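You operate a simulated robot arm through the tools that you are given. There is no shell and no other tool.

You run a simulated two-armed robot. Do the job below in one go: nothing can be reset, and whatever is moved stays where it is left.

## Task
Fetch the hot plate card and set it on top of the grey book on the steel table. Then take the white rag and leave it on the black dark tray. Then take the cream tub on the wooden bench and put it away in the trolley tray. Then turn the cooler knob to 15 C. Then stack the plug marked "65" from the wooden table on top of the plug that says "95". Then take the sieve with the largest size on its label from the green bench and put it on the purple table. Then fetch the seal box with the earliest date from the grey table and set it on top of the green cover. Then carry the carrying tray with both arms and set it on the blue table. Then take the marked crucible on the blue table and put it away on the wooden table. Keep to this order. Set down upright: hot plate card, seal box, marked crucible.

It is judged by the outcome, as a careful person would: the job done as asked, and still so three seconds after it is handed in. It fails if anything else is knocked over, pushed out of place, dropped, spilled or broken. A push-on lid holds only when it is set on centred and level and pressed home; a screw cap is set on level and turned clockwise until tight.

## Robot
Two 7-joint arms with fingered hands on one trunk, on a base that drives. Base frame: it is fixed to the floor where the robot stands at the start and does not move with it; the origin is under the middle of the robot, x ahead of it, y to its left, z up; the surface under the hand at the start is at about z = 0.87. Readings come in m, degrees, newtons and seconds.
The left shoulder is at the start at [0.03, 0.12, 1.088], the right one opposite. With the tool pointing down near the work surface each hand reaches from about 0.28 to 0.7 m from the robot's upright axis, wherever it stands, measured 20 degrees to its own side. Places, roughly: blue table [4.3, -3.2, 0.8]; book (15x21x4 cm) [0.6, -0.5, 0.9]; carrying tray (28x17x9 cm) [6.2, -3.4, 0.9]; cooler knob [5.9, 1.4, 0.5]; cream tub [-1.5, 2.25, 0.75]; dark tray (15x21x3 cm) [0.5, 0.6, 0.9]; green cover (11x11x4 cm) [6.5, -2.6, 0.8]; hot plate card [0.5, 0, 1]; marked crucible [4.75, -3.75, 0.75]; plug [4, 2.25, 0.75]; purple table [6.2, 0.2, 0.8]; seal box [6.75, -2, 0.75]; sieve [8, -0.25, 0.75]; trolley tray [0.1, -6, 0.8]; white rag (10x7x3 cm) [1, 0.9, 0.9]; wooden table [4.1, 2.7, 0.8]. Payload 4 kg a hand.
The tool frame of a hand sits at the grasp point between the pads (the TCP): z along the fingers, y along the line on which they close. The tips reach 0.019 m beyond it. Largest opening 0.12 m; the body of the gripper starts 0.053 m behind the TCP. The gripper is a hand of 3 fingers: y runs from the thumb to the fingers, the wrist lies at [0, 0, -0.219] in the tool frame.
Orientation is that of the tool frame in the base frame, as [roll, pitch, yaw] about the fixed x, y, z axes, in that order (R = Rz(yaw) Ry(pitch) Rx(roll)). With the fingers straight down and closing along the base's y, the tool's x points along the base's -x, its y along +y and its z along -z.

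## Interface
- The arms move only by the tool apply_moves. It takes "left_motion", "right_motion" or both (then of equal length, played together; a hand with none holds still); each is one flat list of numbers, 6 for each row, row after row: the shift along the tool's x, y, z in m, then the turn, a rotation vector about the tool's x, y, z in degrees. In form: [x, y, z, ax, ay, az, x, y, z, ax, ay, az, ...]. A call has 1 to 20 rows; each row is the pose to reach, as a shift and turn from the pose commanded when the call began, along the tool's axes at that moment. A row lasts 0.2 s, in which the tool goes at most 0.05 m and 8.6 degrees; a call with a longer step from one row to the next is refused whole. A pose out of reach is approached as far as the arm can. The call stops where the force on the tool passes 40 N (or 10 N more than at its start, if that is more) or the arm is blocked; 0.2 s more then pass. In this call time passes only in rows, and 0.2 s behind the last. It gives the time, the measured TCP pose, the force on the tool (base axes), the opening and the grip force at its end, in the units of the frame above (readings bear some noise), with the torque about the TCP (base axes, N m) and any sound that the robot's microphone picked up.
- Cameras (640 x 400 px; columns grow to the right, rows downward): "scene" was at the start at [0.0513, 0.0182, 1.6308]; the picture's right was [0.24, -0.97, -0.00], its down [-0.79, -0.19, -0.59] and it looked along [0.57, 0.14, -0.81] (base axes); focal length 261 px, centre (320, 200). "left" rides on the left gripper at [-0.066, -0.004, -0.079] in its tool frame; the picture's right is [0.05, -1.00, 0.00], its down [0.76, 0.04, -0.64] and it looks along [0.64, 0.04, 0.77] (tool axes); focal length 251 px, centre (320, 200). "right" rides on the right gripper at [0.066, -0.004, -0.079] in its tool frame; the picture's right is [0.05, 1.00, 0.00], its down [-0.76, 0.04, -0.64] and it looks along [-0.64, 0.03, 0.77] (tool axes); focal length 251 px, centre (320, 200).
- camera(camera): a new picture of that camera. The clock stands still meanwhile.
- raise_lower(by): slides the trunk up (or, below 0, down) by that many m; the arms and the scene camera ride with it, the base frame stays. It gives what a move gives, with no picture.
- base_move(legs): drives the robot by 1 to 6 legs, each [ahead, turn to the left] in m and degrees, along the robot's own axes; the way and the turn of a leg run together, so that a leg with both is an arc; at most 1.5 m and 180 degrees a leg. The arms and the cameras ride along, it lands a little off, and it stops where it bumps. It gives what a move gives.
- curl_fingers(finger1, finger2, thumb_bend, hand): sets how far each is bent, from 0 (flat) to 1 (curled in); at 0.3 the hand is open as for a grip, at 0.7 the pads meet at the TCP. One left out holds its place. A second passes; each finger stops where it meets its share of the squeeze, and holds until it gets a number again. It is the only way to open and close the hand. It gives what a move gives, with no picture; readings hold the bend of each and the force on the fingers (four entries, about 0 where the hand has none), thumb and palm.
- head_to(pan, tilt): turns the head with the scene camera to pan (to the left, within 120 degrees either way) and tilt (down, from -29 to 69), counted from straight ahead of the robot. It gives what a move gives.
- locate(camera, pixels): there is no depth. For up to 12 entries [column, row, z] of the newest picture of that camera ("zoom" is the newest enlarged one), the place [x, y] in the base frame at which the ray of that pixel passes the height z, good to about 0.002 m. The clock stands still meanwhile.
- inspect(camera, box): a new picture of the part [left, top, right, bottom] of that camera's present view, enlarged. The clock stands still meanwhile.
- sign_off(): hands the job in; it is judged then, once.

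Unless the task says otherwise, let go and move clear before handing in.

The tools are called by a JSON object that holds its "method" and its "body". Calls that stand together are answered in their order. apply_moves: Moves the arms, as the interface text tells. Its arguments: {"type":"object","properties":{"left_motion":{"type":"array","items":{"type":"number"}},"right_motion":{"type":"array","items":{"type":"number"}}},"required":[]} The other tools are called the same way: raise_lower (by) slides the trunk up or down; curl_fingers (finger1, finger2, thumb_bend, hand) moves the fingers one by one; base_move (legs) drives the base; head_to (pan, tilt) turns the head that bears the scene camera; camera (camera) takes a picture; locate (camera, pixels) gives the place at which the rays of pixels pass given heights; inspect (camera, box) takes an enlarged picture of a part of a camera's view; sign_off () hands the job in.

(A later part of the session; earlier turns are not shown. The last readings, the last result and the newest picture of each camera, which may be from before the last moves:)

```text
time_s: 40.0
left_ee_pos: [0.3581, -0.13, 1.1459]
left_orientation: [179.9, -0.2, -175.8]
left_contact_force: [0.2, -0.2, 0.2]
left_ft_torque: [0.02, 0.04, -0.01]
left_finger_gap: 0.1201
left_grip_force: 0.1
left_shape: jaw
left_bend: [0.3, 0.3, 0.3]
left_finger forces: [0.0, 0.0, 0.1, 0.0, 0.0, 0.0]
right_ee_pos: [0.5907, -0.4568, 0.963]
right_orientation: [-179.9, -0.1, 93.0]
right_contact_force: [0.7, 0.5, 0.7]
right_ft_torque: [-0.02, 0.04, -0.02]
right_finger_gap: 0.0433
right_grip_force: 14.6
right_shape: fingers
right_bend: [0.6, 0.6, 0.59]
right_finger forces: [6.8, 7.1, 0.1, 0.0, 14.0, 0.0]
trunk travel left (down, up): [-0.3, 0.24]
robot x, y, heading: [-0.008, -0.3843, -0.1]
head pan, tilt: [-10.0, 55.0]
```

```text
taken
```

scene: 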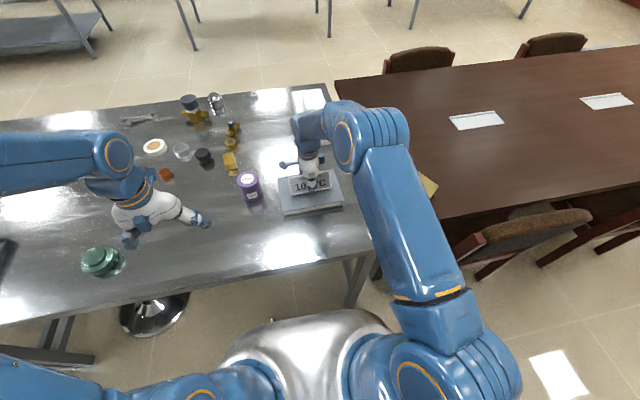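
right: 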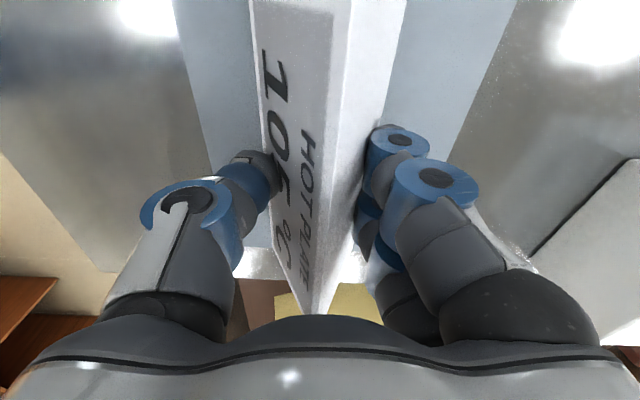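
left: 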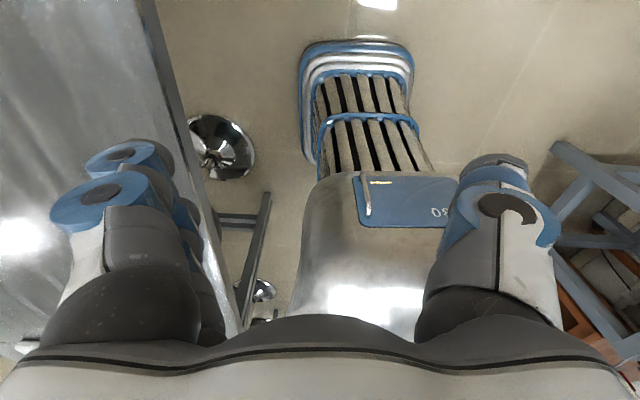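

The card stands over the middle of the book. I will lower it in small steps until it touches.

{"method": "apply_moves", "body": {"right_motion": [0, 0, 0.004, 0, 0, 0, 0, 0, 0.008, 0, 0, 0, 0, 0, 0.011, 0, 0, 0, 0, 0, 0.014, 0, 0, 0]}}

```text
time_s: 41.0
left_ee_pos: [0.3575, -0.1287, 1.1466]
left_orientation: [179.9, -0.1, -175.8]
left_contact_force: [0.7, 0.8, -0.5]
left_ft_torque: [0.0, -0.02, 0.03]
left_finger_gap: 0.12
left_grip_force: 0.1
left_shape: jaw
left_bend: [0.3, 0.3, 0.3]
left_finger forces: [0.0, 0.0, 0.1, 0.0, 0.0, 0.1]
right_ee_pos: [0.5908, -0.4559, 0.9479]
right_orientation: [-179.9, 0.1, 93.1]
right_contact_force: [-0.2, 0.3, 0.2]
right_ft_torque: [0.01, 0.03, 0.02]
right_finger_gap: 0.0432
right_grip_force: 14.0
right_shape: fingers
right_bend: [0.6, 0.6, 0.59]
right_finger forces: [6.6, 7.1, 0.1, 0.0, 13.8, 0.0]
trunk travel left (down, up): [-0.3, 0.24]
robot x, y, heading: [-0.0085, -0.3839, -0.1]
head pan, tilt: [-10.0, 55.0]
```

{"method": "apply_moves", "body": {"right_motion": [0, 0, 0.002, 0, 0, 0, 0, 0, 0.004, 0, 0, 0]}}

{"method": "inspect", "body": {"camera": "scene", "box": [260, 140, 380, 220]}}

```text
time_s: 41.6
left_ee_pos: [0.3566, -0.1284, 1.1454]
left_orientation: [-180.0, -0.1, -175.8]
left_contact_force: [-0.2, 0.4, 0.5]
left_ft_torque: [0.0, 0.03, 0.0]
left_finger_gap: 0.1201
left_grip_force: 0.0
left_shape: jaw
left_bend: [0.3, 0.3, 0.3]
left_finger forces: [0.0, 0.0, 0.0, 0.0, 0.0, 0.1]
right_ee_pos: [0.5907, -0.4573, 0.9442]
right_orientation: [-180.0, 0.0, 93.1]
right_contact_force: [0.0, 0.0, -0.3]
right_ft_torque: [0.01, 0.0, 0.0]
right_finger_gap: 0.0433
right_grip_force: 14.3
right_shape: fingers
right_bend: [0.6, 0.6, 0.59]
right_finger forces: [6.7, 7.0, 0.0, 0.0, 13.8, 0.0]
trunk travel left (down, up): [-0.3, 0.24]
robot x, y, heading: [-0.0057, -0.3811, 0.2]
head pan, tilt: [-10.0, 55.0]
```

```text
5.00 times, centred on (320, 180) of scene
```

zoom: 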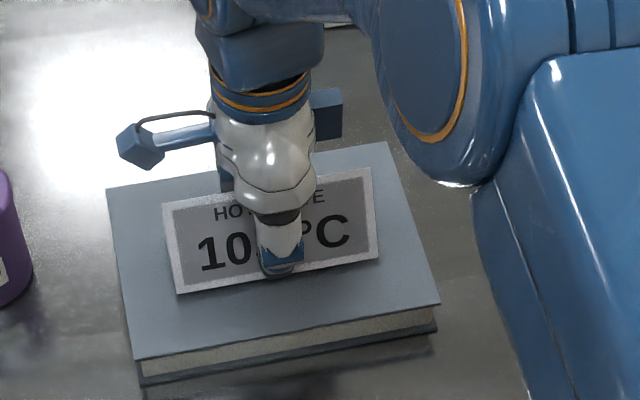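

There is no contact yet at TCP height 0.944. I will lower further in 2 mm steps.

{"method": "apply_moves", "body": {"right_motion": [0, 0, 0.0015, 0, 0, 0, 0, 0, 0.003, 0, 0, 0]}}

{"method": "apply_moves", "body": {"right_motion": [0, 0, 0.0015, 0, 0, 0, 0, 0, 0.003, 0, 0, 0]}}

```text
time_s: 42.2
left_ee_pos: [0.3587, -0.1286, 1.1468]
left_orientation: [-180.0, -0.2, -175.8]
left_contact_force: [-0.4, -0.8, 0.6]
left_ft_torque: [-0.01, 0.01, -0.02]
left_finger_gap: 0.1201
left_grip_force: 0.0
left_shape: jaw
left_bend: [0.3, 0.3, 0.3]
left_finger forces: [0.0, 0.1, 0.0, 0.1, 0.0, 0.0]
right_ee_pos: [0.5899, -0.4566, 0.9424]
right_orientation: [-179.9, -0.1, 93.1]
right_contact_force: [-0.2, 0.2, -0.1]
right_ft_torque: [-0.02, 0.06, 0.0]
right_finger_gap: 0.0432
right_grip_force: 13.5
right_shape: fingers
right_bend: [0.6, 0.6, 0.59]
right_finger forces: [6.7, 7.1, 0.0, 0.0, 13.8, 0.0]
trunk travel left (down, up): [-0.3, 0.24]
robot x, y, heading: [-0.0096, -0.3829, 0.2]
head pan, tilt: [-10.0, 55.0]
```

```text
time_s: 42.8
left_ee_pos: [0.3563, -0.1281, 1.1445]
left_orientation: [179.9, -0.1, -175.8]
left_contact_force: [0.1, 0.3, 0.2]
left_ft_torque: [0.0, 0.02, 0.02]
left_finger_gap: 0.1202
left_grip_force: 0.0
left_shape: jaw
left_bend: [0.3, 0.3, 0.3]
left_finger forces: [0.0, 0.0, 0.1, 0.0, 0.1, 0.1]
right_ee_pos: [0.5898, -0.4543, 0.9387]
right_orientation: [179.9, -0.1, 93.1]
right_contact_force: [-0.5, -1.0, 2.0]
right_ft_torque: [0.02, -0.04, 0.01]
right_finger_gap: 0.0434
right_grip_force: 14.5
right_shape: fingers
right_bend: [0.6, 0.6, 0.59]
right_finger forces: [7.2, 7.6, 0.0, 0.0, 14.2, 0.0]
trunk travel left (down, up): [-0.3, 0.24]
robot x, y, heading: [-0.0103, -0.3871, 0.3]
head pan, tilt: [-10.0, 55.0]
```

A 2 N upward force shows that the card rests on the book. I will open the fingers.

{"method": "curl_fingers", "body": {"hand": "right", "finger1": 0.45, "finger2": 0.45, "thumb_bend": 0.45}}

{"method": "curl_fingers", "body": {"hand": "right", "finger1": 0.3, "finger2": 0.3, "thumb_bend": 0.3}}

{"method": "camera", "body": {"camera": "right"}}

```text
time_s: 43.8
left_ee_pos: [0.3573, -0.1284, 1.1463]
left_orientation: [179.9, -0.1, -175.9]
left_contact_force: [0.1, -0.8, -0.4]
left_ft_torque: [-0.01, 0.05, 0.03]
left_finger_gap: 0.1201
left_grip_force: 0.0
left_shape: jaw
left_bend: [0.3, 0.3, 0.3]
left_finger forces: [0.0, 0.0, 0.0, 0.1, 0.0, 0.0]
right_ee_pos: [0.5892, -0.4574, 0.9383]
right_orientation: [-179.8, -0.1, 93.0]
right_contact_force: [-0.3, 0.0, 0.2]
right_ft_torque: [0.02, 0.0, 0.02]
right_finger_gap: 0.0832
right_grip_force: 0.0
right_shape: fingers
right_bend: [0.45, 0.45, 0.45]
right_finger forces: [0.0, 0.0, 0.0, 0.1, 0.0, 0.0]
trunk travel left (down, up): [-0.3, 0.24]
robot x, y, heading: [-0.0059, -0.3834, 0.0]
head pan, tilt: [-10.0, 55.0]
```

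```text
time_s: 44.8
left_ee_pos: [0.3567, -0.1288, 1.1455]
left_orientation: [179.9, 0.0, -175.8]
left_contact_force: [0.8, -1.0, 0.0]
left_ft_torque: [0.04, -0.01, -0.04]
left_finger_gap: 0.1199
left_grip_force: 0.0
left_shape: jaw
left_bend: [0.3, 0.3, 0.3]
left_finger forces: [0.1, 0.0, 0.0, 0.0, 0.0, 0.0]
right_ee_pos: [0.5904, -0.455, 0.9374]
right_orientation: [-179.8, -0.1, 93.1]
right_contact_force: [0.1, -0.3, 0.0]
right_ft_torque: [0.0, 0.01, 0.02]
right_finger_gap: 0.128
right_grip_force: 0.1
right_shape: fingers
right_bend: [0.3, 0.3, 0.3]
right_finger forces: [0.0, 0.0, 0.0, 0.0, 0.0, 0.1]
trunk travel left (down, up): [-0.3, 0.24]
robot x, y, heading: [-0.0099, -0.3844, -0.2]
head pan, tilt: [-10.0, 55.0]
```

```text
taken
```

right: 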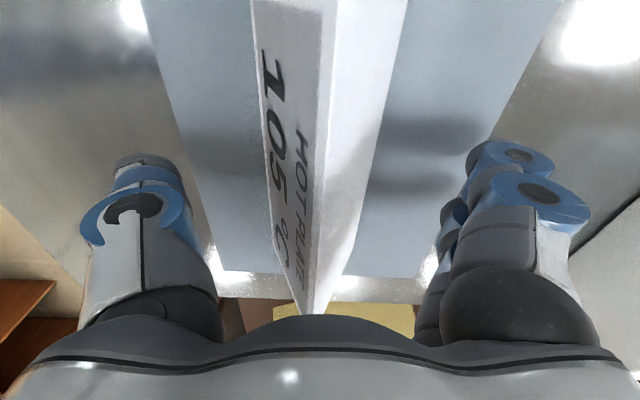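

The card stands free on the book with the fingers open. I will lift the hand straight up clear of it and look.

{"method": "apply_moves", "body": {"right_motion": [0, 0, -0.03, 0, 0, 0, 0, 0, -0.06, 0, 0, 0, 0, 0, -0.1, 0, 0, 0, 0, 0, -0.14, 0, 0, 0, 0, 0, -0.18, 0, 0, 0]}}

{"method": "camera", "body": {"camera": "scene"}}

{"method": "camera", "body": {"camera": "right"}}

```text
time_s: 46.0
left_ee_pos: [0.3555, -0.1286, 1.146]
left_orientation: [179.9, -0.1, -175.8]
left_contact_force: [-0.2, -0.2, 1.1]
left_ft_torque: [0.02, -0.01, -0.02]
left_finger_gap: 0.1202
left_grip_force: 0.1
left_shape: jaw
left_bend: [0.3, 0.3, 0.3]
left_finger forces: [0.0, 0.0, 0.0, 0.1, 0.1, 0.0]
right_ee_pos: [0.5892, -0.4574, 1.1182]
right_orientation: [-179.9, -0.1, 93.2]
right_contact_force: [0.3, -0.2, 0.5]
right_ft_torque: [-0.01, -0.01, -0.03]
right_finger_gap: 0.128
right_grip_force: 0.0
right_shape: fingers
right_bend: [0.3, 0.3, 0.3]
right_finger forces: [0.0, 0.1, 0.0, 0.1, 0.0, 0.0]
trunk travel left (down, up): [-0.3, 0.24]
robot x, y, heading: [-0.0086, -0.3821, 0.1]
head pan, tilt: [-10.0, 55.0]
```

```text
taken
```

scene: 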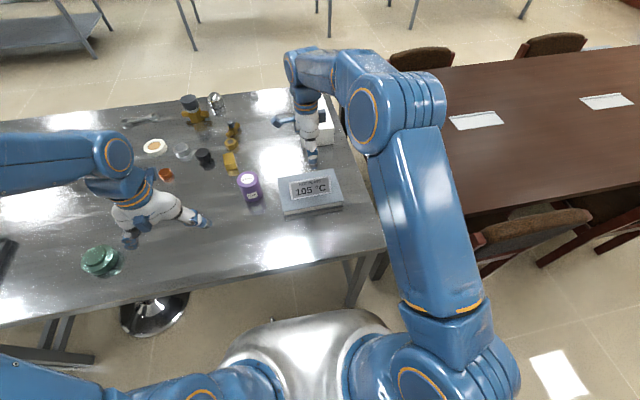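

```text
taken
```

right: 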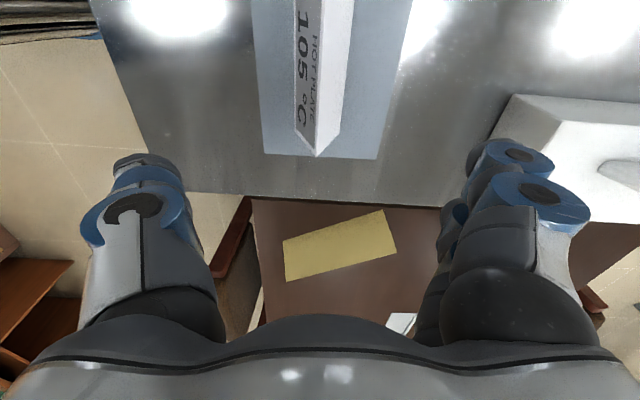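

The card stands upright on the book at (313,187). Next is the white rag, so I will look to the left along the table for it and the dark tray.

{"method": "head_to", "body": {"pan": 50, "tilt": 35}}

{"method": "camera", "body": {"camera": "scene"}}

```text
time_s: 47.3
left_ee_pos: [0.3562, -0.1284, 1.1448]
left_orientation: [179.9, -0.2, -175.8]
left_contact_force: [-1.1, 0.3, 0.7]
left_ft_torque: [0.02, -0.01, -0.01]
left_finger_gap: 0.1198
left_grip_force: 0.2
left_shape: jaw
left_bend: [0.3, 0.3, 0.3]
left_finger forces: [0.0, 0.1, 0.0, 0.1, 0.0, 0.1]
right_ee_pos: [0.5891, -0.4579, 1.1173]
right_orientation: [-180.0, -0.2, 93.1]
right_contact_force: [-0.2, -0.4, 0.4]
right_ft_torque: [-0.02, -0.02, 0.02]
right_finger_gap: 0.128
right_grip_force: 0.1
right_shape: fingers
right_bend: [0.3, 0.3, 0.3]
right_finger forces: [0.0, 0.1, 0.1, 0.1, 0.0, 0.0]
trunk travel left (down, up): [-0.3, 0.24]
robot x, y, heading: [-0.0087, -0.3824, 0.1]
head pan, tilt: [50.0, 35.0]
```

```text
taken
```

scene: 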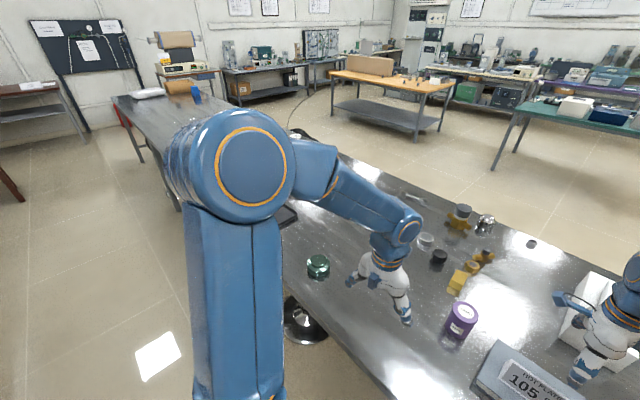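

The left arm hides the rag, so I will back off and go left along the near side of the table to see it better. I will turn in 30° steps.

{"method": "base_move", "body": {"legs": [[-0.25, 0], [0, 30]]}}

{"method": "base_move", "body": {"legs": [[0, 30]]}}

{"method": "base_move", "body": {"legs": [[0, 30]]}}

{"method": "camera", "body": {"camera": "scene"}}

```text
time_s: 50.6
left_ee_pos: [-0.0696, 0.0184, 1.1465]
left_orientation: [179.9, -0.1, -146.4]
left_contact_force: [0.2, 0.2, 0.5]
left_ft_torque: [-0.02, -0.01, 0.0]
left_finger_gap: 0.1198
left_grip_force: 0.0
left_shape: jaw
left_bend: [0.3, 0.3, 0.3]
left_finger forces: [0.1, 0.0, 0.0, 0.0, 0.0, 0.1]
right_ee_pos: [0.2949, -0.1545, 1.1171]
right_orientation: [-179.9, -0.1, 122.5]
right_contact_force: [0.7, 0.1, 0.6]
right_ft_torque: [0.0, 0.02, 0.04]
right_finger_gap: 0.1282
right_grip_force: 0.1
right_shape: fingers
right_bend: [0.3, 0.3, 0.3]
right_finger forces: [0.0, 0.1, 0.0, 0.0, 0.0, 0.0]
trunk travel left (down, up): [-0.3, 0.24]
robot x, y, heading: [-0.2448, -0.421, 29.4]
head pan, tilt: [50.0, 35.0]
```

```text
time_s: 52.5
left_ee_pos: [-0.3073, 0.0476, 1.1453]
left_orientation: [179.9, -0.2, -116.5]
left_contact_force: [-0.3, -0.8, 0.2]
left_ft_torque: [0.04, 0.0, 0.02]
left_finger_gap: 0.1199
left_grip_force: 0.0
left_shape: jaw
left_bend: [0.3, 0.3, 0.3]
left_finger forces: [0.1, 0.1, 0.1, 0.0, 0.0, 0.0]
right_ee_pos: [0.0945, 0.0817, 1.1176]
right_orientation: [-179.9, -0.2, 152.4]
right_contact_force: [-0.3, 0.4, 0.1]
right_ft_torque: [0.01, 0.02, 0.0]
right_finger_gap: 0.1284
right_grip_force: 0.1
right_shape: fingers
right_bend: [0.3, 0.3, 0.3]
right_finger forces: [0.1, 0.0, 0.0, 0.0, 0.0, 0.0]
trunk travel left (down, up): [-0.3, 0.24]
robot x, y, heading: [-0.2105, -0.4356, 59.5]
head pan, tilt: [50.0, 35.0]
```

```text
time_s: 54.7
left_ee_pos: [-0.5371, -0.0623, 1.1443]
left_orientation: [180.0, 0.0, -86.7]
left_contact_force: [-1.1, -0.3, -0.7]
left_ft_torque: [-0.02, -0.05, 0.01]
left_finger_gap: 0.1197
left_grip_force: 0.1
left_shape: jaw
left_bend: [0.3, 0.3, 0.3]
left_finger forces: [0.1, 0.0, 0.1, 0.1, 0.1, 0.0]
right_ee_pos: [-0.2028, 0.1669, 1.117]
right_orientation: [-180.0, 0.0, -177.9]
right_contact_force: [-0.3, 0.5, 0.8]
right_ft_torque: [0.03, -0.01, 0.01]
right_finger_gap: 0.1282
right_grip_force: 0.0
right_shape: fingers
right_bend: [0.3, 0.3, 0.3]
right_finger forces: [0.0, 0.1, 0.1, 0.0, 0.0, 0.1]
trunk travel left (down, up): [-0.3, 0.24]
robot x, y, heading: [-0.1735, -0.4329, 89.2]
head pan, tilt: [50.0, 35.0]
stopped in leg 1: the robot was blocked; the commanded pose is now the measured one
```

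```text
taken
```

scene: 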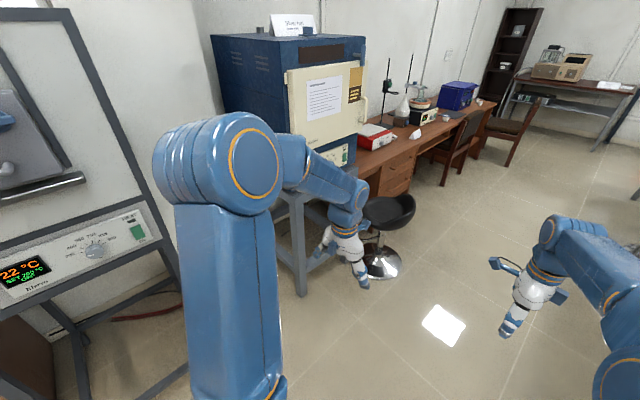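

Heading is 89° and the floor ahead is clear. I will drive 1.3 m along the table and look right at the rag and tray.

{"method": "base_move", "body": {"legs": [[1.3, 0]]}}

{"method": "head_to", "body": {"pan": -75, "tilt": 35}}

{"method": "camera", "body": {"camera": "scene"}}

```text
time_s: 61.2
left_ee_pos: [-0.5104, 1.2401, 1.1452]
left_orientation: [180.0, -0.1, -86.9]
left_contact_force: [-0.3, -0.1, 0.4]
left_ft_torque: [-0.02, 0.0, 0.0]
left_finger_gap: 0.1199
left_grip_force: 0.0
left_shape: jaw
left_bend: [0.3, 0.3, 0.3]
left_finger forces: [0.0, 0.1, 0.1, 0.0, 0.0, 0.0]
right_ee_pos: [-0.1743, 1.4672, 1.1173]
right_orientation: [180.0, -0.1, -178.2]
right_contact_force: [-0.2, -0.5, 0.0]
right_ft_torque: [-0.02, -0.01, 0.03]
right_finger_gap: 0.1285
right_grip_force: 0.0
right_shape: fingers
right_bend: [0.3, 0.3, 0.3]
right_finger forces: [0.1, 0.0, 0.0, 0.0, 0.0, 0.0]
trunk travel left (down, up): [-0.3, 0.24]
robot x, y, heading: [-0.1445, 0.8666, 89.0]
head pan, tilt: [50.0, 35.0]
```

```text
time_s: 63.3
left_ee_pos: [-0.5094, 1.2392, 1.1447]
left_orientation: [179.9, -0.1, -86.9]
left_contact_force: [0.4, -0.7, -0.5]
left_ft_torque: [0.02, 0.01, -0.03]
left_finger_gap: 0.12
left_grip_force: 0.0
left_shape: jaw
left_bend: [0.3, 0.3, 0.3]
left_finger forces: [0.1, 0.0, 0.1, 0.0, 0.0, 0.0]
right_ee_pos: [-0.1765, 1.4651, 1.1175]
right_orientation: [180.0, -0.1, -178.1]
right_contact_force: [0.0, 0.2, -0.5]
right_ft_torque: [-0.03, 0.03, -0.02]
right_finger_gap: 0.1284
right_grip_force: 0.1
right_shape: fingers
right_bend: [0.3, 0.3, 0.3]
right_finger forces: [0.0, 0.0, 0.0, 0.0, 0.1, 0.1]
trunk travel left (down, up): [-0.3, 0.24]
robot x, y, heading: [-0.1415, 0.8659, 88.8]
head pan, tilt: [-75.0, 35.0]
```

```text
taken
```

scene: 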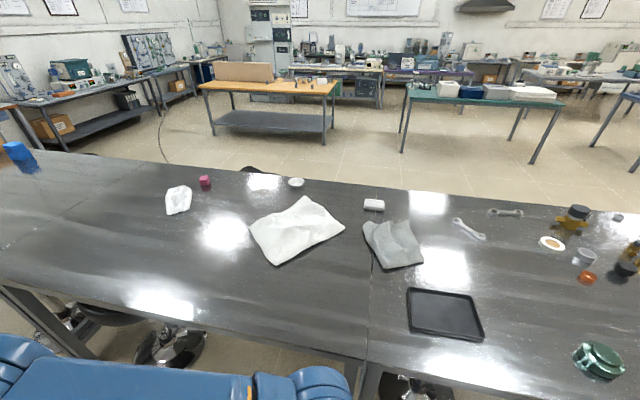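

I see a large white cloth at (295,230), a grey cloth at (392,245), a small white block at (374,205) and the tray at (445,313). I will measure each.

{"method": "locate", "body": {"camera": "scene", "pixels": [[374, 205, 0.88], [364, 210, 0.87], [385, 210, 0.87], [250, 228, 0.87], [345, 230, 0.87], [303, 197, 0.87], [275, 264, 0.87], [392, 245, 0.88], [178, 200, 0.88], [445, 313, 0.88], [410, 290, 0.89], [480, 340, 0.89]]}}

{"method": "inspect", "body": {"camera": "scene", "box": [230, 170, 490, 340]}}

```text
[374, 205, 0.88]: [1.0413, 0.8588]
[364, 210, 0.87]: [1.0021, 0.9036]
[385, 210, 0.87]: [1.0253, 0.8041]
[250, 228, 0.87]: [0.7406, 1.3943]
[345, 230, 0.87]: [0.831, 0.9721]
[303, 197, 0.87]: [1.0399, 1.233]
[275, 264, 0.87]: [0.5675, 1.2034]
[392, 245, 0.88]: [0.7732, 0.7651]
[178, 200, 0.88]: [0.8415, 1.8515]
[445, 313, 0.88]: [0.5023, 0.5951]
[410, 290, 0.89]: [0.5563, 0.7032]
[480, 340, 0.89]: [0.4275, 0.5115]
```

```text
2.35 times, centred on (360, 255) of scene
```

zoom: 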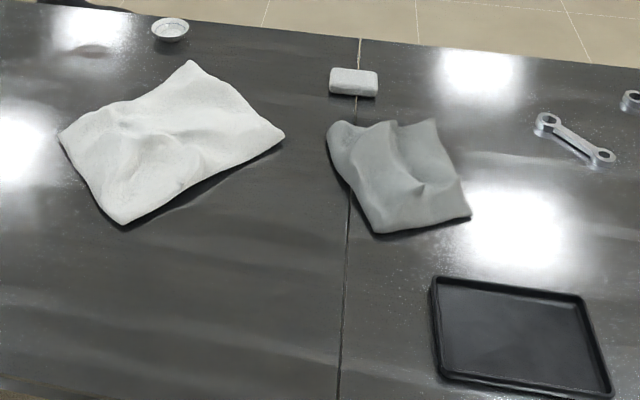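

The small white block is 10 cm wide at (1.04, 0.857), matching the 10×7×3 cm white rag, and the tray is centred at (0.50, 0.60). The rag is too far from this side, so I will look for a way around the table.

{"method": "head_to", "body": {"pan": -20, "tilt": 20}}

{"method": "camera", "body": {"camera": "scene"}}

{"method": "head_to", "body": {"pan": 40, "tilt": 20}}

{"method": "camera", "body": {"camera": "scene"}}

```text
time_s: 64.5
left_ee_pos: [-0.5094, 1.2391, 1.147]
left_orientation: [179.9, -0.2, -86.8]
left_contact_force: [0.1, 0.2, 0.0]
left_ft_torque: [0.02, -0.04, 0.02]
left_finger_gap: 0.12
left_grip_force: 0.0
left_shape: jaw
left_bend: [0.3, 0.3, 0.3]
left_finger forces: [0.0, 0.1, 0.0, 0.1, 0.0, 0.0]
right_ee_pos: [-0.1758, 1.4666, 1.1184]
right_orientation: [180.0, 0.0, -178.1]
right_contact_force: [0.2, 0.0, -0.4]
right_ft_torque: [-0.01, -0.01, -0.03]
right_finger_gap: 0.1282
right_grip_force: 0.1
right_shape: fingers
right_bend: [0.3, 0.3, 0.3]
right_finger forces: [0.1, 0.0, 0.0, 0.0, 0.0, 0.0]
trunk travel left (down, up): [-0.3, 0.24]
robot x, y, heading: [-0.1448, 0.8643, 89.1]
head pan, tilt: [-20.0, 20.0]
```

```text
taken
```

scene: 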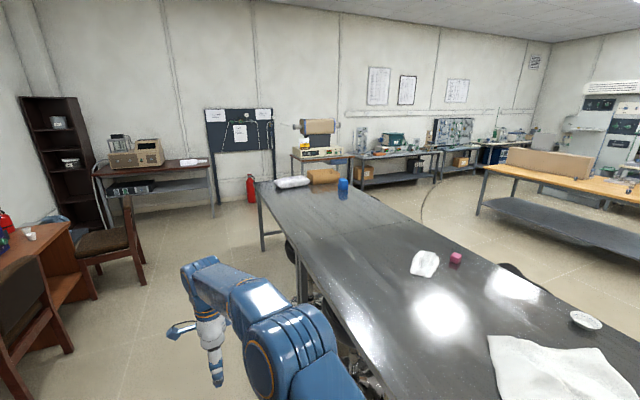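

```text
time_s: 65.8
left_ee_pos: [-0.5106, 1.2384, 1.1452]
left_orientation: [179.9, -0.1, -86.9]
left_contact_force: [-0.9, -0.6, 0.4]
left_ft_torque: [0.01, 0.01, -0.02]
left_finger_gap: 0.1197
left_grip_force: 0.2
left_shape: jaw
left_bend: [0.3, 0.3, 0.3]
left_finger forces: [0.0, 0.0, 0.0, 0.1, 0.1, 0.0]
right_ee_pos: [-0.1754, 1.4655, 1.1153]
right_orientation: [180.0, -0.2, -178.1]
right_contact_force: [-0.8, -0.9, -0.3]
right_ft_torque: [0.01, -0.02, -0.02]
right_finger_gap: 0.1284
right_grip_force: 0.0
right_shape: fingers
right_bend: [0.3, 0.3, 0.3]
right_finger forces: [0.0, 0.0, 0.0, 0.0, 0.0, 0.0]
trunk travel left (down, up): [-0.3, 0.24]
robot x, y, heading: [-0.1483, 0.8668, 88.7]
head pan, tilt: [40.0, 20.0]
```

```text
taken
```

scene: 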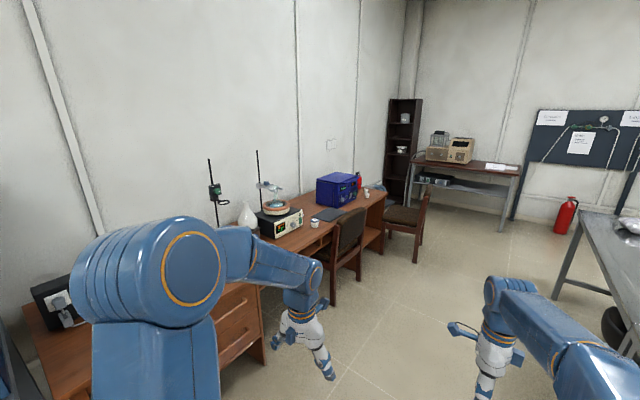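

The table's left end lies ahead, with a gap before the pinboard wall. I will measure the end of the table and the gap.

{"method": "head_to", "body": {"pan": -15, "tilt": 25}}

{"method": "camera", "body": {"camera": "scene"}}

```text
time_s: 67.1
left_ee_pos: [-0.5104, 1.2378, 1.1456]
left_orientation: [179.9, -0.2, -86.8]
left_contact_force: [0.7, 0.1, 0.0]
left_ft_torque: [-0.01, 0.0, -0.02]
left_finger_gap: 0.1199
left_grip_force: 0.1
left_shape: jaw
left_bend: [0.3, 0.3, 0.3]
left_finger forces: [0.0, 0.0, 0.0, 0.0, 0.0, 0.2]
right_ee_pos: [-0.1765, 1.4649, 1.1177]
right_orientation: [180.0, -0.1, -178.1]
right_contact_force: [-0.5, -0.6, 0.1]
right_ft_torque: [-0.01, 0.02, 0.0]
right_finger_gap: 0.1283
right_grip_force: 0.1
right_shape: fingers
right_bend: [0.3, 0.3, 0.3]
right_finger forces: [0.0, 0.1, 0.0, 0.0, 0.0, 0.0]
trunk travel left (down, up): [-0.3, 0.24]
robot x, y, heading: [-0.1449, 0.8637, 88.7]
head pan, tilt: [-15.0, 25.0]
```

```text
taken
```

scene: 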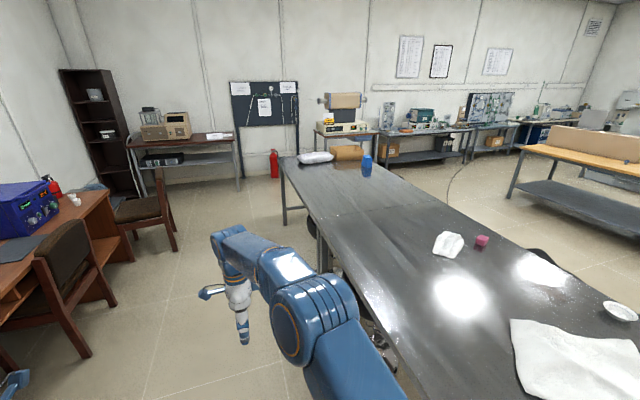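

{"method": "locate", "body": {"camera": "scene", "pixels": [[280, 158, 0.87], [378, 155, 0.87], [274, 178, 0], [240, 190, 0], [286, 222, 0], [322, 165, 0], [378, 187, 0], [460, 165, 0], [510, 198, 0], [175, 250, 0], [132, 262, 0], [90, 358, 0]]}}

```text
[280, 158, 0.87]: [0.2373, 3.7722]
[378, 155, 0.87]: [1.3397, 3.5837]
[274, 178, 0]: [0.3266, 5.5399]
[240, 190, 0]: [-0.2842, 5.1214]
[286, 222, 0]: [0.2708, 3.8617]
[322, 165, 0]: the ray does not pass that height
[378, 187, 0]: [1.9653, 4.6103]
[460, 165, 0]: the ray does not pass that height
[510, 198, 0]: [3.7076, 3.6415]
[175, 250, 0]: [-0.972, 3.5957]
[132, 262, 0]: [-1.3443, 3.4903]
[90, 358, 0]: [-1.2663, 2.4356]
```

The table ends at y ≈ 3.77, with about 0.8 m or more of clear floor beyond. First I will draw the right hand back near its starting pose for travel.

{"method": "apply_moves", "body": {"right_motion": [-0.0194, -0.0187, -0.003, 0, 0, -7.62, -0.0388, -0.0373, -0.006, 0, 0, -15.24, -0.0582, -0.056, -0.009, 0, 0, -22.86, -0.0776, -0.0746, -0.012, 0, 0, -30.48, -0.097, -0.0933, -0.015, 0, 0, -38.1, -0.1164, -0.1119, -0.018, 0, 0, -45.72, -0.1358, -0.1306, -0.021, 0, 0, -53.34, -0.1552, -0.1492, -0.024, 0, 0, -60.96, -0.1746, -0.1679, -0.027, 0, 0, -68.58, -0.194, -0.1865, -0.03, 0, 0, -76.2]}}

{"method": "base_move", "body": {"legs": [[1.2, 1], [1.2, 0], [0.95, 0]]}}

{"method": "camera", "body": {"camera": "scene"}}

```text
time_s: 69.3
left_ee_pos: [-0.5098, 1.238, 1.1458]
left_orientation: [180.0, -0.1, -86.9]
left_contact_force: [0.4, -0.3, -0.6]
left_ft_torque: [0.0, 0.02, -0.03]
left_finger_gap: 0.1201
left_grip_force: 0.1
left_shape: jaw
left_bend: [0.3, 0.3, 0.3]
left_finger forces: [0.0, 0.0, 0.0, 0.0, 0.0, 0.1]
right_ee_pos: [0.0238, 1.2844, 1.1462]
right_orientation: [179.8, 0.0, -101.7]
right_contact_force: [0.0, -0.3, 0.4]
right_ft_torque: [0.02, 0.0, -0.02]
right_finger_gap: 0.1282
right_grip_force: 0.1
right_shape: fingers
right_bend: [0.3, 0.3, 0.3]
right_finger forces: [0.0, 0.0, 0.0, 0.0, 0.0, 0.0]
trunk travel left (down, up): [-0.3, 0.24]
robot x, y, heading: [-0.1456, 0.8667, 88.8]
head pan, tilt: [-15.0, 25.0]
```

```text
time_s: 85.6
left_ee_pos: [-0.508, 4.5833, 1.1446]
left_orientation: [179.8, -0.2, -85.8]
left_contact_force: [0.5, -0.8, -0.3]
left_ft_torque: [-0.05, 0.01, 0.05]
left_finger_gap: 0.1201
left_grip_force: 0.0
left_shape: jaw
left_bend: [0.3, 0.3, 0.3]
left_finger forces: [0.1, 0.0, 0.1, 0.0, 0.0, 0.0]
right_ee_pos: [0.0248, 4.6411, 1.1469]
right_orientation: [179.9, 0.0, -100.9]
right_contact_force: [0.1, 0.5, 0.4]
right_ft_torque: [-0.02, 0.0, 0.02]
right_finger_gap: 0.1283
right_grip_force: 0.2
right_shape: fingers
right_bend: [0.3, 0.3, 0.3]
right_finger forces: [0.1, 0.0, 0.0, 0.0, 0.1, 0.0]
trunk travel left (down, up): [-0.3, 0.24]
robot x, y, heading: [-0.1334, 4.2177, 89.7]
head pan, tilt: [-15.0, 25.0]
```

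```text
taken
```

scene: 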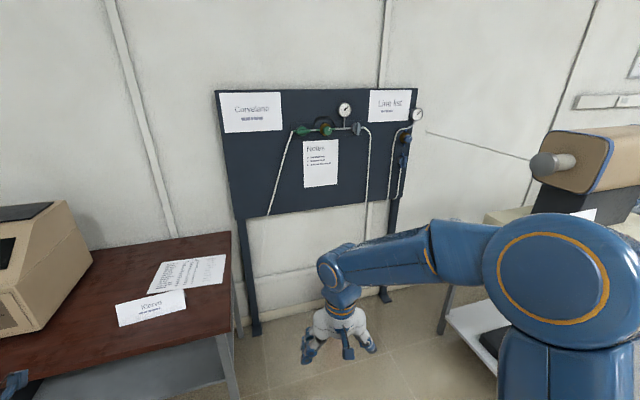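

I am at (−0.13, 4.22) facing the pinboard. A machine with a thin rod stands on the right, so I will look that way before turning.

{"method": "head_to", "body": {"pan": -70, "tilt": 30}}

{"method": "camera", "body": {"camera": "scene"}}

```text
time_s: 86.9
left_ee_pos: [-0.5077, 4.5825, 1.1448]
left_orientation: [179.8, -0.1, -85.7]
left_contact_force: [-0.2, 1.0, -0.1]
left_ft_torque: [0.01, -0.01, 0.0]
left_finger_gap: 0.1197
left_grip_force: 0.1
left_shape: jaw
left_bend: [0.3, 0.3, 0.3]
left_finger forces: [0.0, 0.0, 0.0, 0.1, 0.0, 0.0]
right_ee_pos: [0.024, 4.6399, 1.1469]
right_orientation: [179.9, 0.0, -100.6]
right_contact_force: [0.6, -0.3, -0.3]
right_ft_torque: [0.01, 0.0, -0.02]
right_finger_gap: 0.1283
right_grip_force: 0.0
right_shape: fingers
right_bend: [0.3, 0.3, 0.3]
right_finger forces: [0.0, 0.0, 0.1, 0.1, 0.1, 0.0]
trunk travel left (down, up): [-0.3, 0.24]
robot x, y, heading: [-0.1348, 4.2196, 89.9]
head pan, tilt: [-70.0, 30.0]
```

```text
taken
```

scene: 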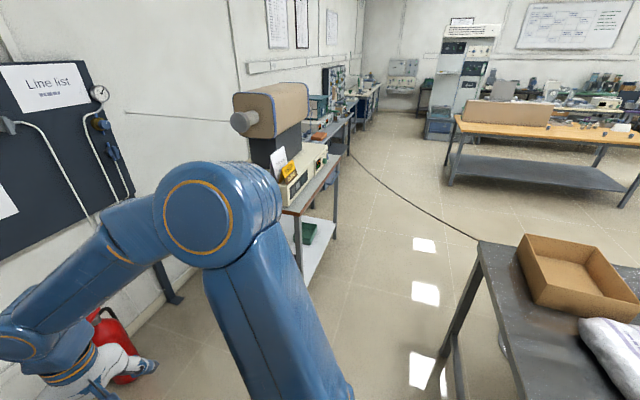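

{"method": "locate", "body": {"camera": "scene", "pixels": [[479, 241, 0.87], [440, 382, 0], [297, 290, 0], [289, 212, 0.8], [349, 155, 0.8], [335, 215, 0], [126, 113, 1.3], [234, 118, 1.3], [640, 268, 0.87], [448, 185, 0]]}}

```text
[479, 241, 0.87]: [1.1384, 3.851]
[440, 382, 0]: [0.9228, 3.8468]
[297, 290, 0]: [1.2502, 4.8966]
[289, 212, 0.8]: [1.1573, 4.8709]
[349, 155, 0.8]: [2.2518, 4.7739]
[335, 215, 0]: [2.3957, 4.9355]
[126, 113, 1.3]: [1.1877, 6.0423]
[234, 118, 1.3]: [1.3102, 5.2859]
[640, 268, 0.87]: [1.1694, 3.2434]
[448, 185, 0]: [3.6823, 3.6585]
```

The corridor is 1.0 m wide, from y = 3.85 to 4.85. I will turn right in steps toward +x.

{"method": "base_move", "body": {"legs": [[0.08, -30]]}}

{"method": "base_move", "body": {"legs": [[0, -30]]}}

{"method": "base_move", "body": {"legs": [[0, -30]]}}

```text
time_s: 88.7
left_ee_pos: [-0.2548, 4.7945, 1.1469]
left_orientation: [180.0, -0.1, -115.9]
left_contact_force: [-0.3, -0.2, -0.3]
left_ft_torque: [0.02, 0.03, 0.02]
left_finger_gap: 0.1202
left_grip_force: 0.0
left_shape: jaw
left_bend: [0.3, 0.3, 0.3]
left_finger forces: [0.1, 0.0, 0.1, 0.0, 0.1, 0.0]
right_ee_pos: [0.235, 4.5768, 1.148]
right_orientation: [179.8, -0.1, -130.7]
right_contact_force: [0.6, 0.0, 0.1]
right_ft_torque: [0.01, 0.02, -0.02]
right_finger_gap: 0.1286
right_grip_force: 0.0
right_shape: fingers
right_bend: [0.3, 0.3, 0.3]
right_finger forces: [0.1, 0.0, 0.1, 0.0, 0.0, 0.1]
trunk travel left (down, up): [-0.3, 0.24]
robot x, y, heading: [-0.1424, 4.3092, 59.9]
head pan, tilt: [-70.0, 30.0]
```

```text
time_s: 90.6
left_ee_pos: [0.0062, 4.7855, 1.1454]
left_orientation: [179.9, 0.0, -146.0]
left_contact_force: [-0.4, 0.2, -0.6]
left_ft_torque: [0.01, 0.01, 0.02]
left_finger_gap: 0.1199
left_grip_force: 0.1
left_shape: jaw
left_bend: [0.3, 0.3, 0.3]
left_finger forces: [0.1, 0.0, 0.1, 0.0, 0.1, 0.0]
right_ee_pos: [0.3199, 4.3525, 1.1471]
right_orientation: [179.9, 0.1, -160.8]
right_contact_force: [-0.3, 0.2, 0.2]
right_ft_torque: [-0.01, -0.04, 0.0]
right_finger_gap: 0.1282
right_grip_force: 0.1
right_shape: fingers
right_bend: [0.3, 0.3, 0.3]
right_finger forces: [0.0, 0.1, 0.0, 0.1, 0.0, 0.0]
trunk travel left (down, up): [-0.3, 0.24]
robot x, y, heading: [-0.1564, 4.3415, 29.2]
head pan, tilt: [-70.0, 30.0]
```

```text
time_s: 92.5
left_ee_pos: [0.2066, 4.6442, 1.1468]
left_orientation: [-179.9, 0.1, -176.1]
left_contact_force: [-0.2, 0.3, 0.3]
left_ft_torque: [-0.04, -0.02, -0.01]
left_finger_gap: 0.1201
left_grip_force: 0.0
left_shape: jaw
left_bend: [0.3, 0.3, 0.3]
left_finger forces: [0.0, 0.1, 0.0, 0.0, 0.1, 0.0]
right_ee_pos: [0.2624, 4.1109, 1.1482]
right_orientation: [179.8, 0.0, 169.0]
right_contact_force: [0.1, -0.5, 0.4]
right_ft_torque: [-0.01, -0.01, 0.01]
right_finger_gap: 0.1281
right_grip_force: 0.0
right_shape: fingers
right_bend: [0.3, 0.3, 0.3]
right_finger forces: [0.0, 0.0, 0.0, 0.0, 0.0, 0.0]
trunk travel left (down, up): [-0.3, 0.24]
robot x, y, heading: [-0.1558, 4.3712, -0.3]
head pan, tilt: [-70.0, 30.0]
```

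Heading is 0° at y = 4.37. I will drive along the corridor with a slight right bias to stay centred.

{"method": "base_move", "body": {"legs": [[0.1, -4], [1.4, 0], [0.6, 0]]}}

{"method": "camera", "body": {"camera": "scene"}}

```text
time_s: 103.2
left_ee_pos: [2.3103, 4.4577, 1.1451]
left_orientation: [179.9, 0.0, 179.9]
left_contact_force: [-0.9, 0.0, 0.3]
left_ft_torque: [0.01, 0.0, -0.04]
left_finger_gap: 0.1201
left_grip_force: 0.0
left_shape: jaw
left_bend: [0.3, 0.3, 0.3]
left_finger forces: [0.1, 0.0, 0.1, 0.0, 0.0, 0.0]
right_ee_pos: [2.3256, 3.9214, 1.1476]
right_orientation: [179.9, -0.2, 164.9]
right_contact_force: [-0.4, 0.0, -0.5]
right_ft_torque: [-0.03, -0.01, 0.0]
right_finger_gap: 0.1283
right_grip_force: 0.0
right_shape: fingers
right_bend: [0.3, 0.3, 0.3]
right_finger forces: [0.1, 0.0, 0.1, 0.0, 0.0, 0.1]
trunk travel left (down, up): [-0.3, 0.24]
robot x, y, heading: [1.9263, 4.2128, -4.6]
head pan, tilt: [-70.0, 30.0]
```

```text
taken
```

scene: 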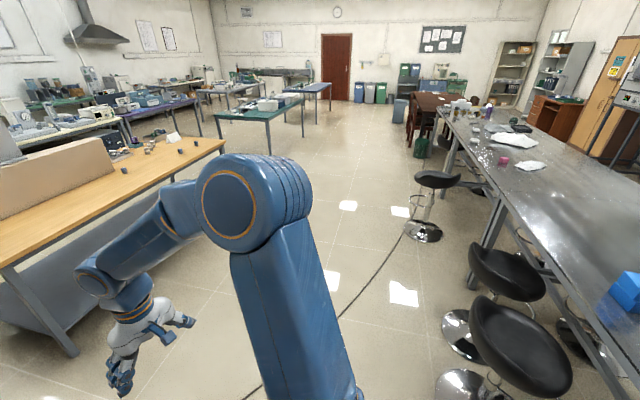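

The far side is open, with stools at (425,232), (463,335) and (462,385). I will measure them and then turn right.

{"method": "locate", "body": {"camera": "scene", "pixels": [[425, 232, 0], [463, 335, 0], [462, 385, 0], [441, 235, 0], [465, 185, 0.6], [425, 150, 0.3], [500, 165, 0.87], [495, 245, 0]]}}

{"method": "base_move", "body": {"legs": [[0.2, 0], [0, -30]]}}

{"method": "base_move", "body": {"legs": [[0, -30]]}}

{"method": "base_move", "body": {"legs": [[0, -26]]}}

```text
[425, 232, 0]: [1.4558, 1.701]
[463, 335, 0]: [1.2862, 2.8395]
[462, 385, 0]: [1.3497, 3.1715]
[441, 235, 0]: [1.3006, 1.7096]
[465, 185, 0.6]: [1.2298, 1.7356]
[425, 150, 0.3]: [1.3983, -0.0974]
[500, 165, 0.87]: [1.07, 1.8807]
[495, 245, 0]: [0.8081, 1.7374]
```

```text
time_s: 106.2
left_ee_pos: [2.5803, 4.2182, 1.1464]
left_orientation: [179.8, -0.1, 150.0]
left_contact_force: [-0.2, -0.5, -0.5]
left_ft_torque: [0.01, 0.0, -0.02]
left_finger_gap: 0.12
left_grip_force: 0.0
left_shape: jaw
left_bend: [0.3, 0.3, 0.3]
left_finger forces: [0.1, 0.0, 0.0, 0.1, 0.0, 0.0]
right_ee_pos: [2.3272, 3.7454, 1.1452]
right_orientation: [179.9, -0.2, 135.1]
right_contact_force: [0.7, -0.2, 0.1]
right_ft_torque: [0.0, -0.01, -0.04]
right_finger_gap: 0.1283
right_grip_force: 0.0
right_shape: fingers
right_bend: [0.3, 0.3, 0.3]
right_finger forces: [0.0, 0.0, 0.0, 0.1, 0.0, 0.0]
trunk travel left (down, up): [-0.3, 0.24]
robot x, y, heading: [2.1412, 4.221, -35.0]
head pan, tilt: [-70.0, 30.0]
```

```text
time_s: 108.1
left_ee_pos: [2.5188, 3.9982, 1.1466]
left_orientation: [179.9, -0.1, 120.0]
left_contact_force: [0.4, -0.3, -0.5]
left_ft_torque: [-0.04, 0.01, 0.0]
left_finger_gap: 0.12
left_grip_force: 0.0
left_shape: jaw
left_bend: [0.3, 0.3, 0.3]
left_finger forces: [0.1, 0.1, 0.0, 0.0, 0.1, 0.0]
right_ee_pos: [2.0634, 3.7158, 1.1464]
right_orientation: [179.9, 0.0, 105.0]
right_contact_force: [-0.7, 0.3, 1.1]
right_ft_torque: [-0.02, -0.02, -0.01]
right_finger_gap: 0.1282
right_grip_force: 0.1
right_shape: fingers
right_bend: [0.3, 0.3, 0.3]
right_finger forces: [0.0, 0.0, 0.0, 0.0, 0.0, 0.0]
trunk travel left (down, up): [-0.3, 0.24]
robot x, y, heading: [2.1724, 4.2382, -64.9]
head pan, tilt: [-70.0, 30.0]
```

```text
time_s: 109.8
left_ee_pos: [2.3815, 3.872, 1.1452]
left_orientation: [179.9, -0.1, 94.1]
left_contact_force: [-0.5, -0.2, 1.0]
left_ft_torque: [0.01, 0.03, 0.0]
left_finger_gap: 0.12
left_grip_force: 0.1
left_shape: jaw
left_bend: [0.3, 0.3, 0.3]
left_finger forces: [0.0, 0.0, 0.1, 0.1, 0.0, 0.1]
right_ee_pos: [1.8477, 3.8149, 1.1462]
right_orientation: [-180.0, -0.1, 79.0]
right_contact_force: [-0.2, 0.2, 0.4]
right_ft_torque: [0.02, 0.0, -0.03]
right_finger_gap: 0.1282
right_grip_force: 0.0
right_shape: fingers
right_bend: [0.3, 0.3, 0.3]
right_finger forces: [0.0, 0.1, 0.0, 0.0, 0.0, 0.1]
trunk travel left (down, up): [-0.3, 0.24]
robot x, y, heading: [2.1989, 4.2354, -90.6]
head pan, tilt: [-70.0, 30.0]
```

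Heading −90.6° at x = 2.2, and the stools reach only to x ≈ 1.65. I will drive 3.35 m to be level with the rag.

{"method": "base_move", "body": {"legs": [[1.2, 0], [1.2, 0], [0.95, 0]]}}

{"method": "base_move", "body": {"legs": [[0, -30]]}}

{"method": "base_move", "body": {"legs": [[0, -30]]}}

{"method": "base_move", "body": {"legs": [[0, -29]]}}

{"method": "head_to", "body": {"pan": 0, "tilt": 40}}

{"method": "camera", "body": {"camera": "scene"}}

```text
time_s: 126.1
left_ee_pos: [2.4084, 0.5452, 1.146]
left_orientation: [179.9, -0.1, 95.7]
left_contact_force: [0.0, -0.2, 0.4]
left_ft_torque: [0.02, 0.0, 0.01]
left_finger_gap: 0.1196
left_grip_force: 0.1
left_shape: jaw
left_bend: [0.3, 0.3, 0.3]
left_finger forces: [0.1, 0.0, 0.0, 0.1, 0.0, 0.0]
right_ee_pos: [1.8766, 0.472, 1.1466]
right_orientation: [179.9, -0.1, 80.8]
right_contact_force: [-0.8, 0.0, -0.6]
right_ft_torque: [-0.02, -0.05, -0.02]
right_finger_gap: 0.1283
right_grip_force: 0.0
right_shape: fingers
right_bend: [0.3, 0.3, 0.3]
right_finger forces: [0.0, 0.0, 0.0, 0.0, 0.0, 0.1]
trunk travel left (down, up): [-0.3, 0.24]
robot x, y, heading: [2.2168, 0.9016, -88.6]
head pan, tilt: [-70.0, 30.0]
```

```text
time_s: 128.0
left_ee_pos: [2.2069, 0.5019, 1.1471]
left_orientation: [179.9, 0.0, 66.0]
left_contact_force: [0.3, -0.3, 0.3]
left_ft_torque: [-0.03, 0.01, 0.02]
left_finger_gap: 0.12
left_grip_force: 0.1
left_shape: jaw
left_bend: [0.3, 0.3, 0.3]
left_finger forces: [0.1, 0.1, 0.0, 0.1, 0.1, 0.1]
right_ee_pos: [1.7101, 0.7019, 1.1479]
right_orientation: [179.9, 0.0, 51.1]
right_contact_force: [0.6, -0.1, -0.2]
right_ft_torque: [0.0, -0.01, 0.02]
right_finger_gap: 0.1284
right_grip_force: 0.0
right_shape: fingers
right_bend: [0.3, 0.3, 0.3]
right_finger forces: [0.0, 0.0, 0.0, 0.0, 0.0, 0.0]
trunk travel left (down, up): [-0.3, 0.24]
robot x, y, heading: [2.244, 0.8887, -118.8]
head pan, tilt: [-70.0, 30.0]
```

```text
time_s: 129.8
left_ee_pos: [2.0163, 0.5721, 1.1467]
left_orientation: [-180.0, -0.1, 35.9]
left_contact_force: [0.3, -0.4, -0.4]
left_ft_torque: [-0.02, -0.01, 0.02]
left_finger_gap: 0.1201
left_grip_force: 0.0
left_shape: jaw
left_bend: [0.3, 0.3, 0.3]
left_finger forces: [0.0, 0.1, 0.1, 0.0, 0.0, 0.1]
right_ee_pos: [1.6863, 0.9951, 1.1478]
right_orientation: [179.9, 0.0, 20.9]
right_contact_force: [-0.2, 0.6, 0.2]
right_ft_torque: [0.05, -0.02, -0.01]
right_finger_gap: 0.1283
right_grip_force: 0.0
right_shape: fingers
right_bend: [0.3, 0.3, 0.3]
right_finger forces: [0.0, 0.1, 0.0, 0.1, 0.0, 0.1]
trunk travel left (down, up): [-0.3, 0.24]
robot x, y, heading: [2.2606, 0.863, -148.7]
head pan, tilt: [-70.0, 30.0]
```

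```text
time_s: 131.7
left_ee_pos: [1.9056, 0.728, 1.1468]
left_orientation: [-180.0, 0.2, 7.0]
left_contact_force: [1.2, 0.1, 0.0]
left_ft_torque: [0.01, 0.02, 0.01]
left_finger_gap: 0.1199
left_grip_force: 0.1
left_shape: jaw
left_bend: [0.3, 0.3, 0.3]
left_finger forces: [0.1, 0.0, 0.0, 0.0, 0.0, 0.1]
right_ee_pos: [1.8239, 1.2564, 1.1493]
right_orientation: [179.9, 0.0, -8.0]
right_contact_force: [0.1, -0.6, 0.2]
right_ft_torque: [0.04, 0.02, -0.01]
right_finger_gap: 0.1283
right_grip_force: 0.1
right_shape: fingers
right_bend: [0.3, 0.3, 0.3]
right_finger forces: [0.0, 0.1, 0.0, 0.0, 0.0, 0.0]
trunk travel left (down, up): [-0.3, 0.24]
robot x, y, heading: [2.263, 0.831, -177.6]
head pan, tilt: [-70.0, 30.0]
```

```text
time_s: 133.1
left_ee_pos: [1.9049, 0.7282, 1.1467]
left_orientation: [179.9, 0.0, 7.0]
left_contact_force: [0.5, -0.4, -0.4]
left_ft_torque: [0.0, 0.0, 0.01]
left_finger_gap: 0.12
left_grip_force: 0.0
left_shape: jaw
left_bend: [0.3, 0.3, 0.3]
left_finger forces: [0.0, 0.0, 0.0, 0.0, 0.1, 0.0]
right_ee_pos: [1.8221, 1.2576, 1.1484]
right_orientation: [180.0, 0.0, -7.9]
right_contact_force: [0.0, -0.4, -0.4]
right_ft_torque: [0.03, -0.01, 0.0]
right_finger_gap: 0.1283
right_grip_force: 0.0
right_shape: fingers
right_bend: [0.3, 0.3, 0.3]
right_finger forces: [0.0, 0.1, 0.0, 0.1, 0.0, 0.0]
trunk travel left (down, up): [-0.3, 0.24]
robot x, y, heading: [2.2654, 0.8318, -177.5]
head pan, tilt: [0.0, 40.0]
```

```text
taken
```

scene: 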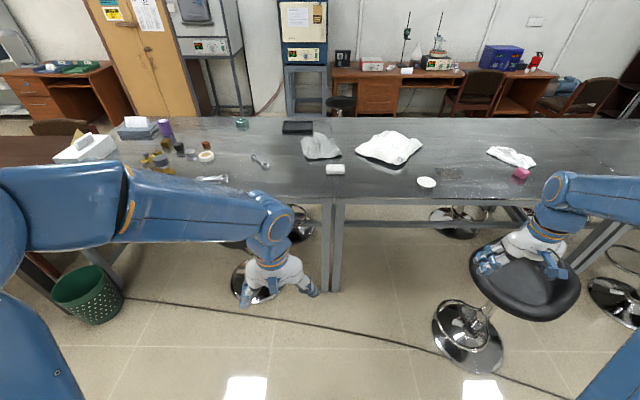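

From the far side, the rag is at (335,168), with stool bases at (255,285) and (467,335). I will locate these before driving in.

{"method": "locate", "body": {"camera": "scene", "pixels": [[255, 287, 0], [232, 280, 0], [467, 335, 0], [434, 335, 0], [335, 168, 0.89], [327, 174, 0.87], [345, 174, 0.87], [335, 204, 0.87], [330, 290, 0], [90, 318, 0]]}}

{"method": "inspect", "body": {"camera": "scene", "box": [260, 110, 420, 210]}}

```text
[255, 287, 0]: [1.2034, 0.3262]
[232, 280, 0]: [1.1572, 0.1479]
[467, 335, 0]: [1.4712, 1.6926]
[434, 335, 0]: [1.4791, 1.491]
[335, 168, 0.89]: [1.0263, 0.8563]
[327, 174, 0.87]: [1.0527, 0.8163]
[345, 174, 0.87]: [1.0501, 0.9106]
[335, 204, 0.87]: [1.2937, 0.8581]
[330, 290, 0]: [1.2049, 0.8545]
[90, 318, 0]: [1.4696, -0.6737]
```

```text
4.00 times, centred on (340, 160) of scene
```

zoom: 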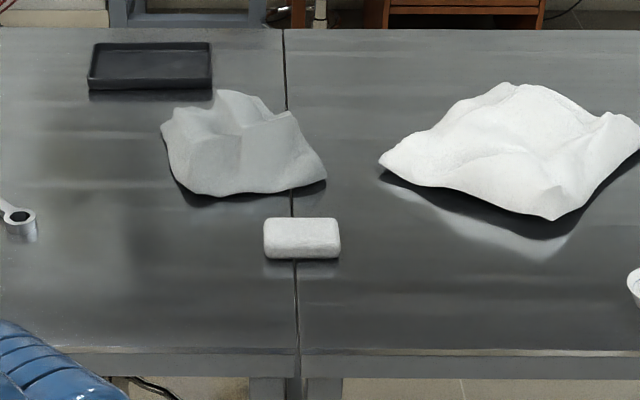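

The rag is about 10 × 7 cm, centred at (1.03, 0.862), with its long side along y. I will drive 0.62 m ahead to the far edge.

{"method": "base_move", "body": {"legs": [[0.62, 0]]}}

{"method": "head_to", "body": {"pan": -5, "tilt": 52}}

{"method": "camera", "body": {"camera": "scene"}}

```text
time_s: 136.6
left_ee_pos: [1.2849, 0.6962, 1.1456]
left_orientation: [-180.0, -0.1, 7.3]
left_contact_force: [0.1, -1.2, 0.0]
left_ft_torque: [0.01, -0.01, -0.01]
left_finger_gap: 0.1201
left_grip_force: 0.0
left_shape: jaw
left_bend: [0.3, 0.3, 0.3]
left_finger forces: [0.0, 0.0, 0.0, 0.0, 0.1, 0.0]
right_ee_pos: [1.1976, 1.2263, 1.1468]
right_orientation: [179.9, 0.0, -7.8]
right_contact_force: [-0.9, -0.7, 0.2]
right_ft_torque: [0.02, 0.01, -0.01]
right_finger_gap: 0.128
right_grip_force: 0.0
right_shape: fingers
right_bend: [0.3, 0.3, 0.3]
right_finger forces: [0.0, 0.1, 0.0, 0.0, 0.1, 0.0]
trunk travel left (down, up): [-0.3, 0.24]
robot x, y, heading: [1.6446, 0.8014, -177.1]
head pan, tilt: [0.0, 40.0]
```

```text
time_s: 137.3
left_ee_pos: [1.2849, 0.6966, 1.1465]
left_orientation: [179.9, -0.1, 7.3]
left_contact_force: [-1.2, -0.2, 0.3]
left_ft_torque: [0.02, -0.01, -0.01]
left_finger_gap: 0.1198
left_grip_force: 0.0
left_shape: jaw
left_bend: [0.3, 0.3, 0.3]
left_finger forces: [0.1, 0.0, 0.0, 0.0, 0.0, 0.0]
right_ee_pos: [1.1982, 1.2263, 1.147]
right_orientation: [179.8, -0.1, -7.6]
right_contact_force: [0.0, 0.1, 0.8]
right_ft_torque: [0.02, -0.03, 0.02]
right_finger_gap: 0.1284
right_grip_force: 0.1
right_shape: fingers
right_bend: [0.3, 0.3, 0.3]
right_finger forces: [0.0, 0.2, 0.0, 0.1, 0.0, 0.0]
trunk travel left (down, up): [-0.3, 0.24]
robot x, y, heading: [1.6421, 0.7984, -177.2]
head pan, tilt: [-5.0, 52.0]
```

```text
taken
```

scene: 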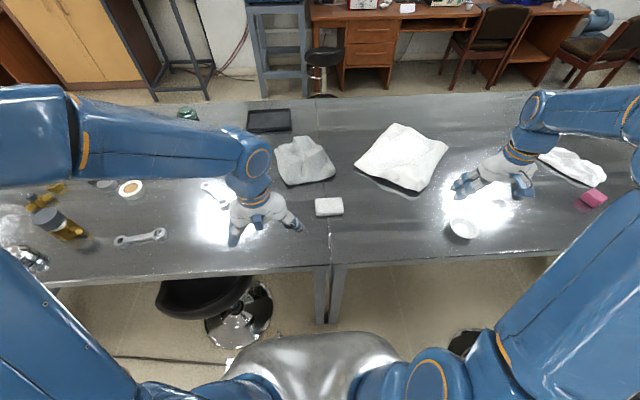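

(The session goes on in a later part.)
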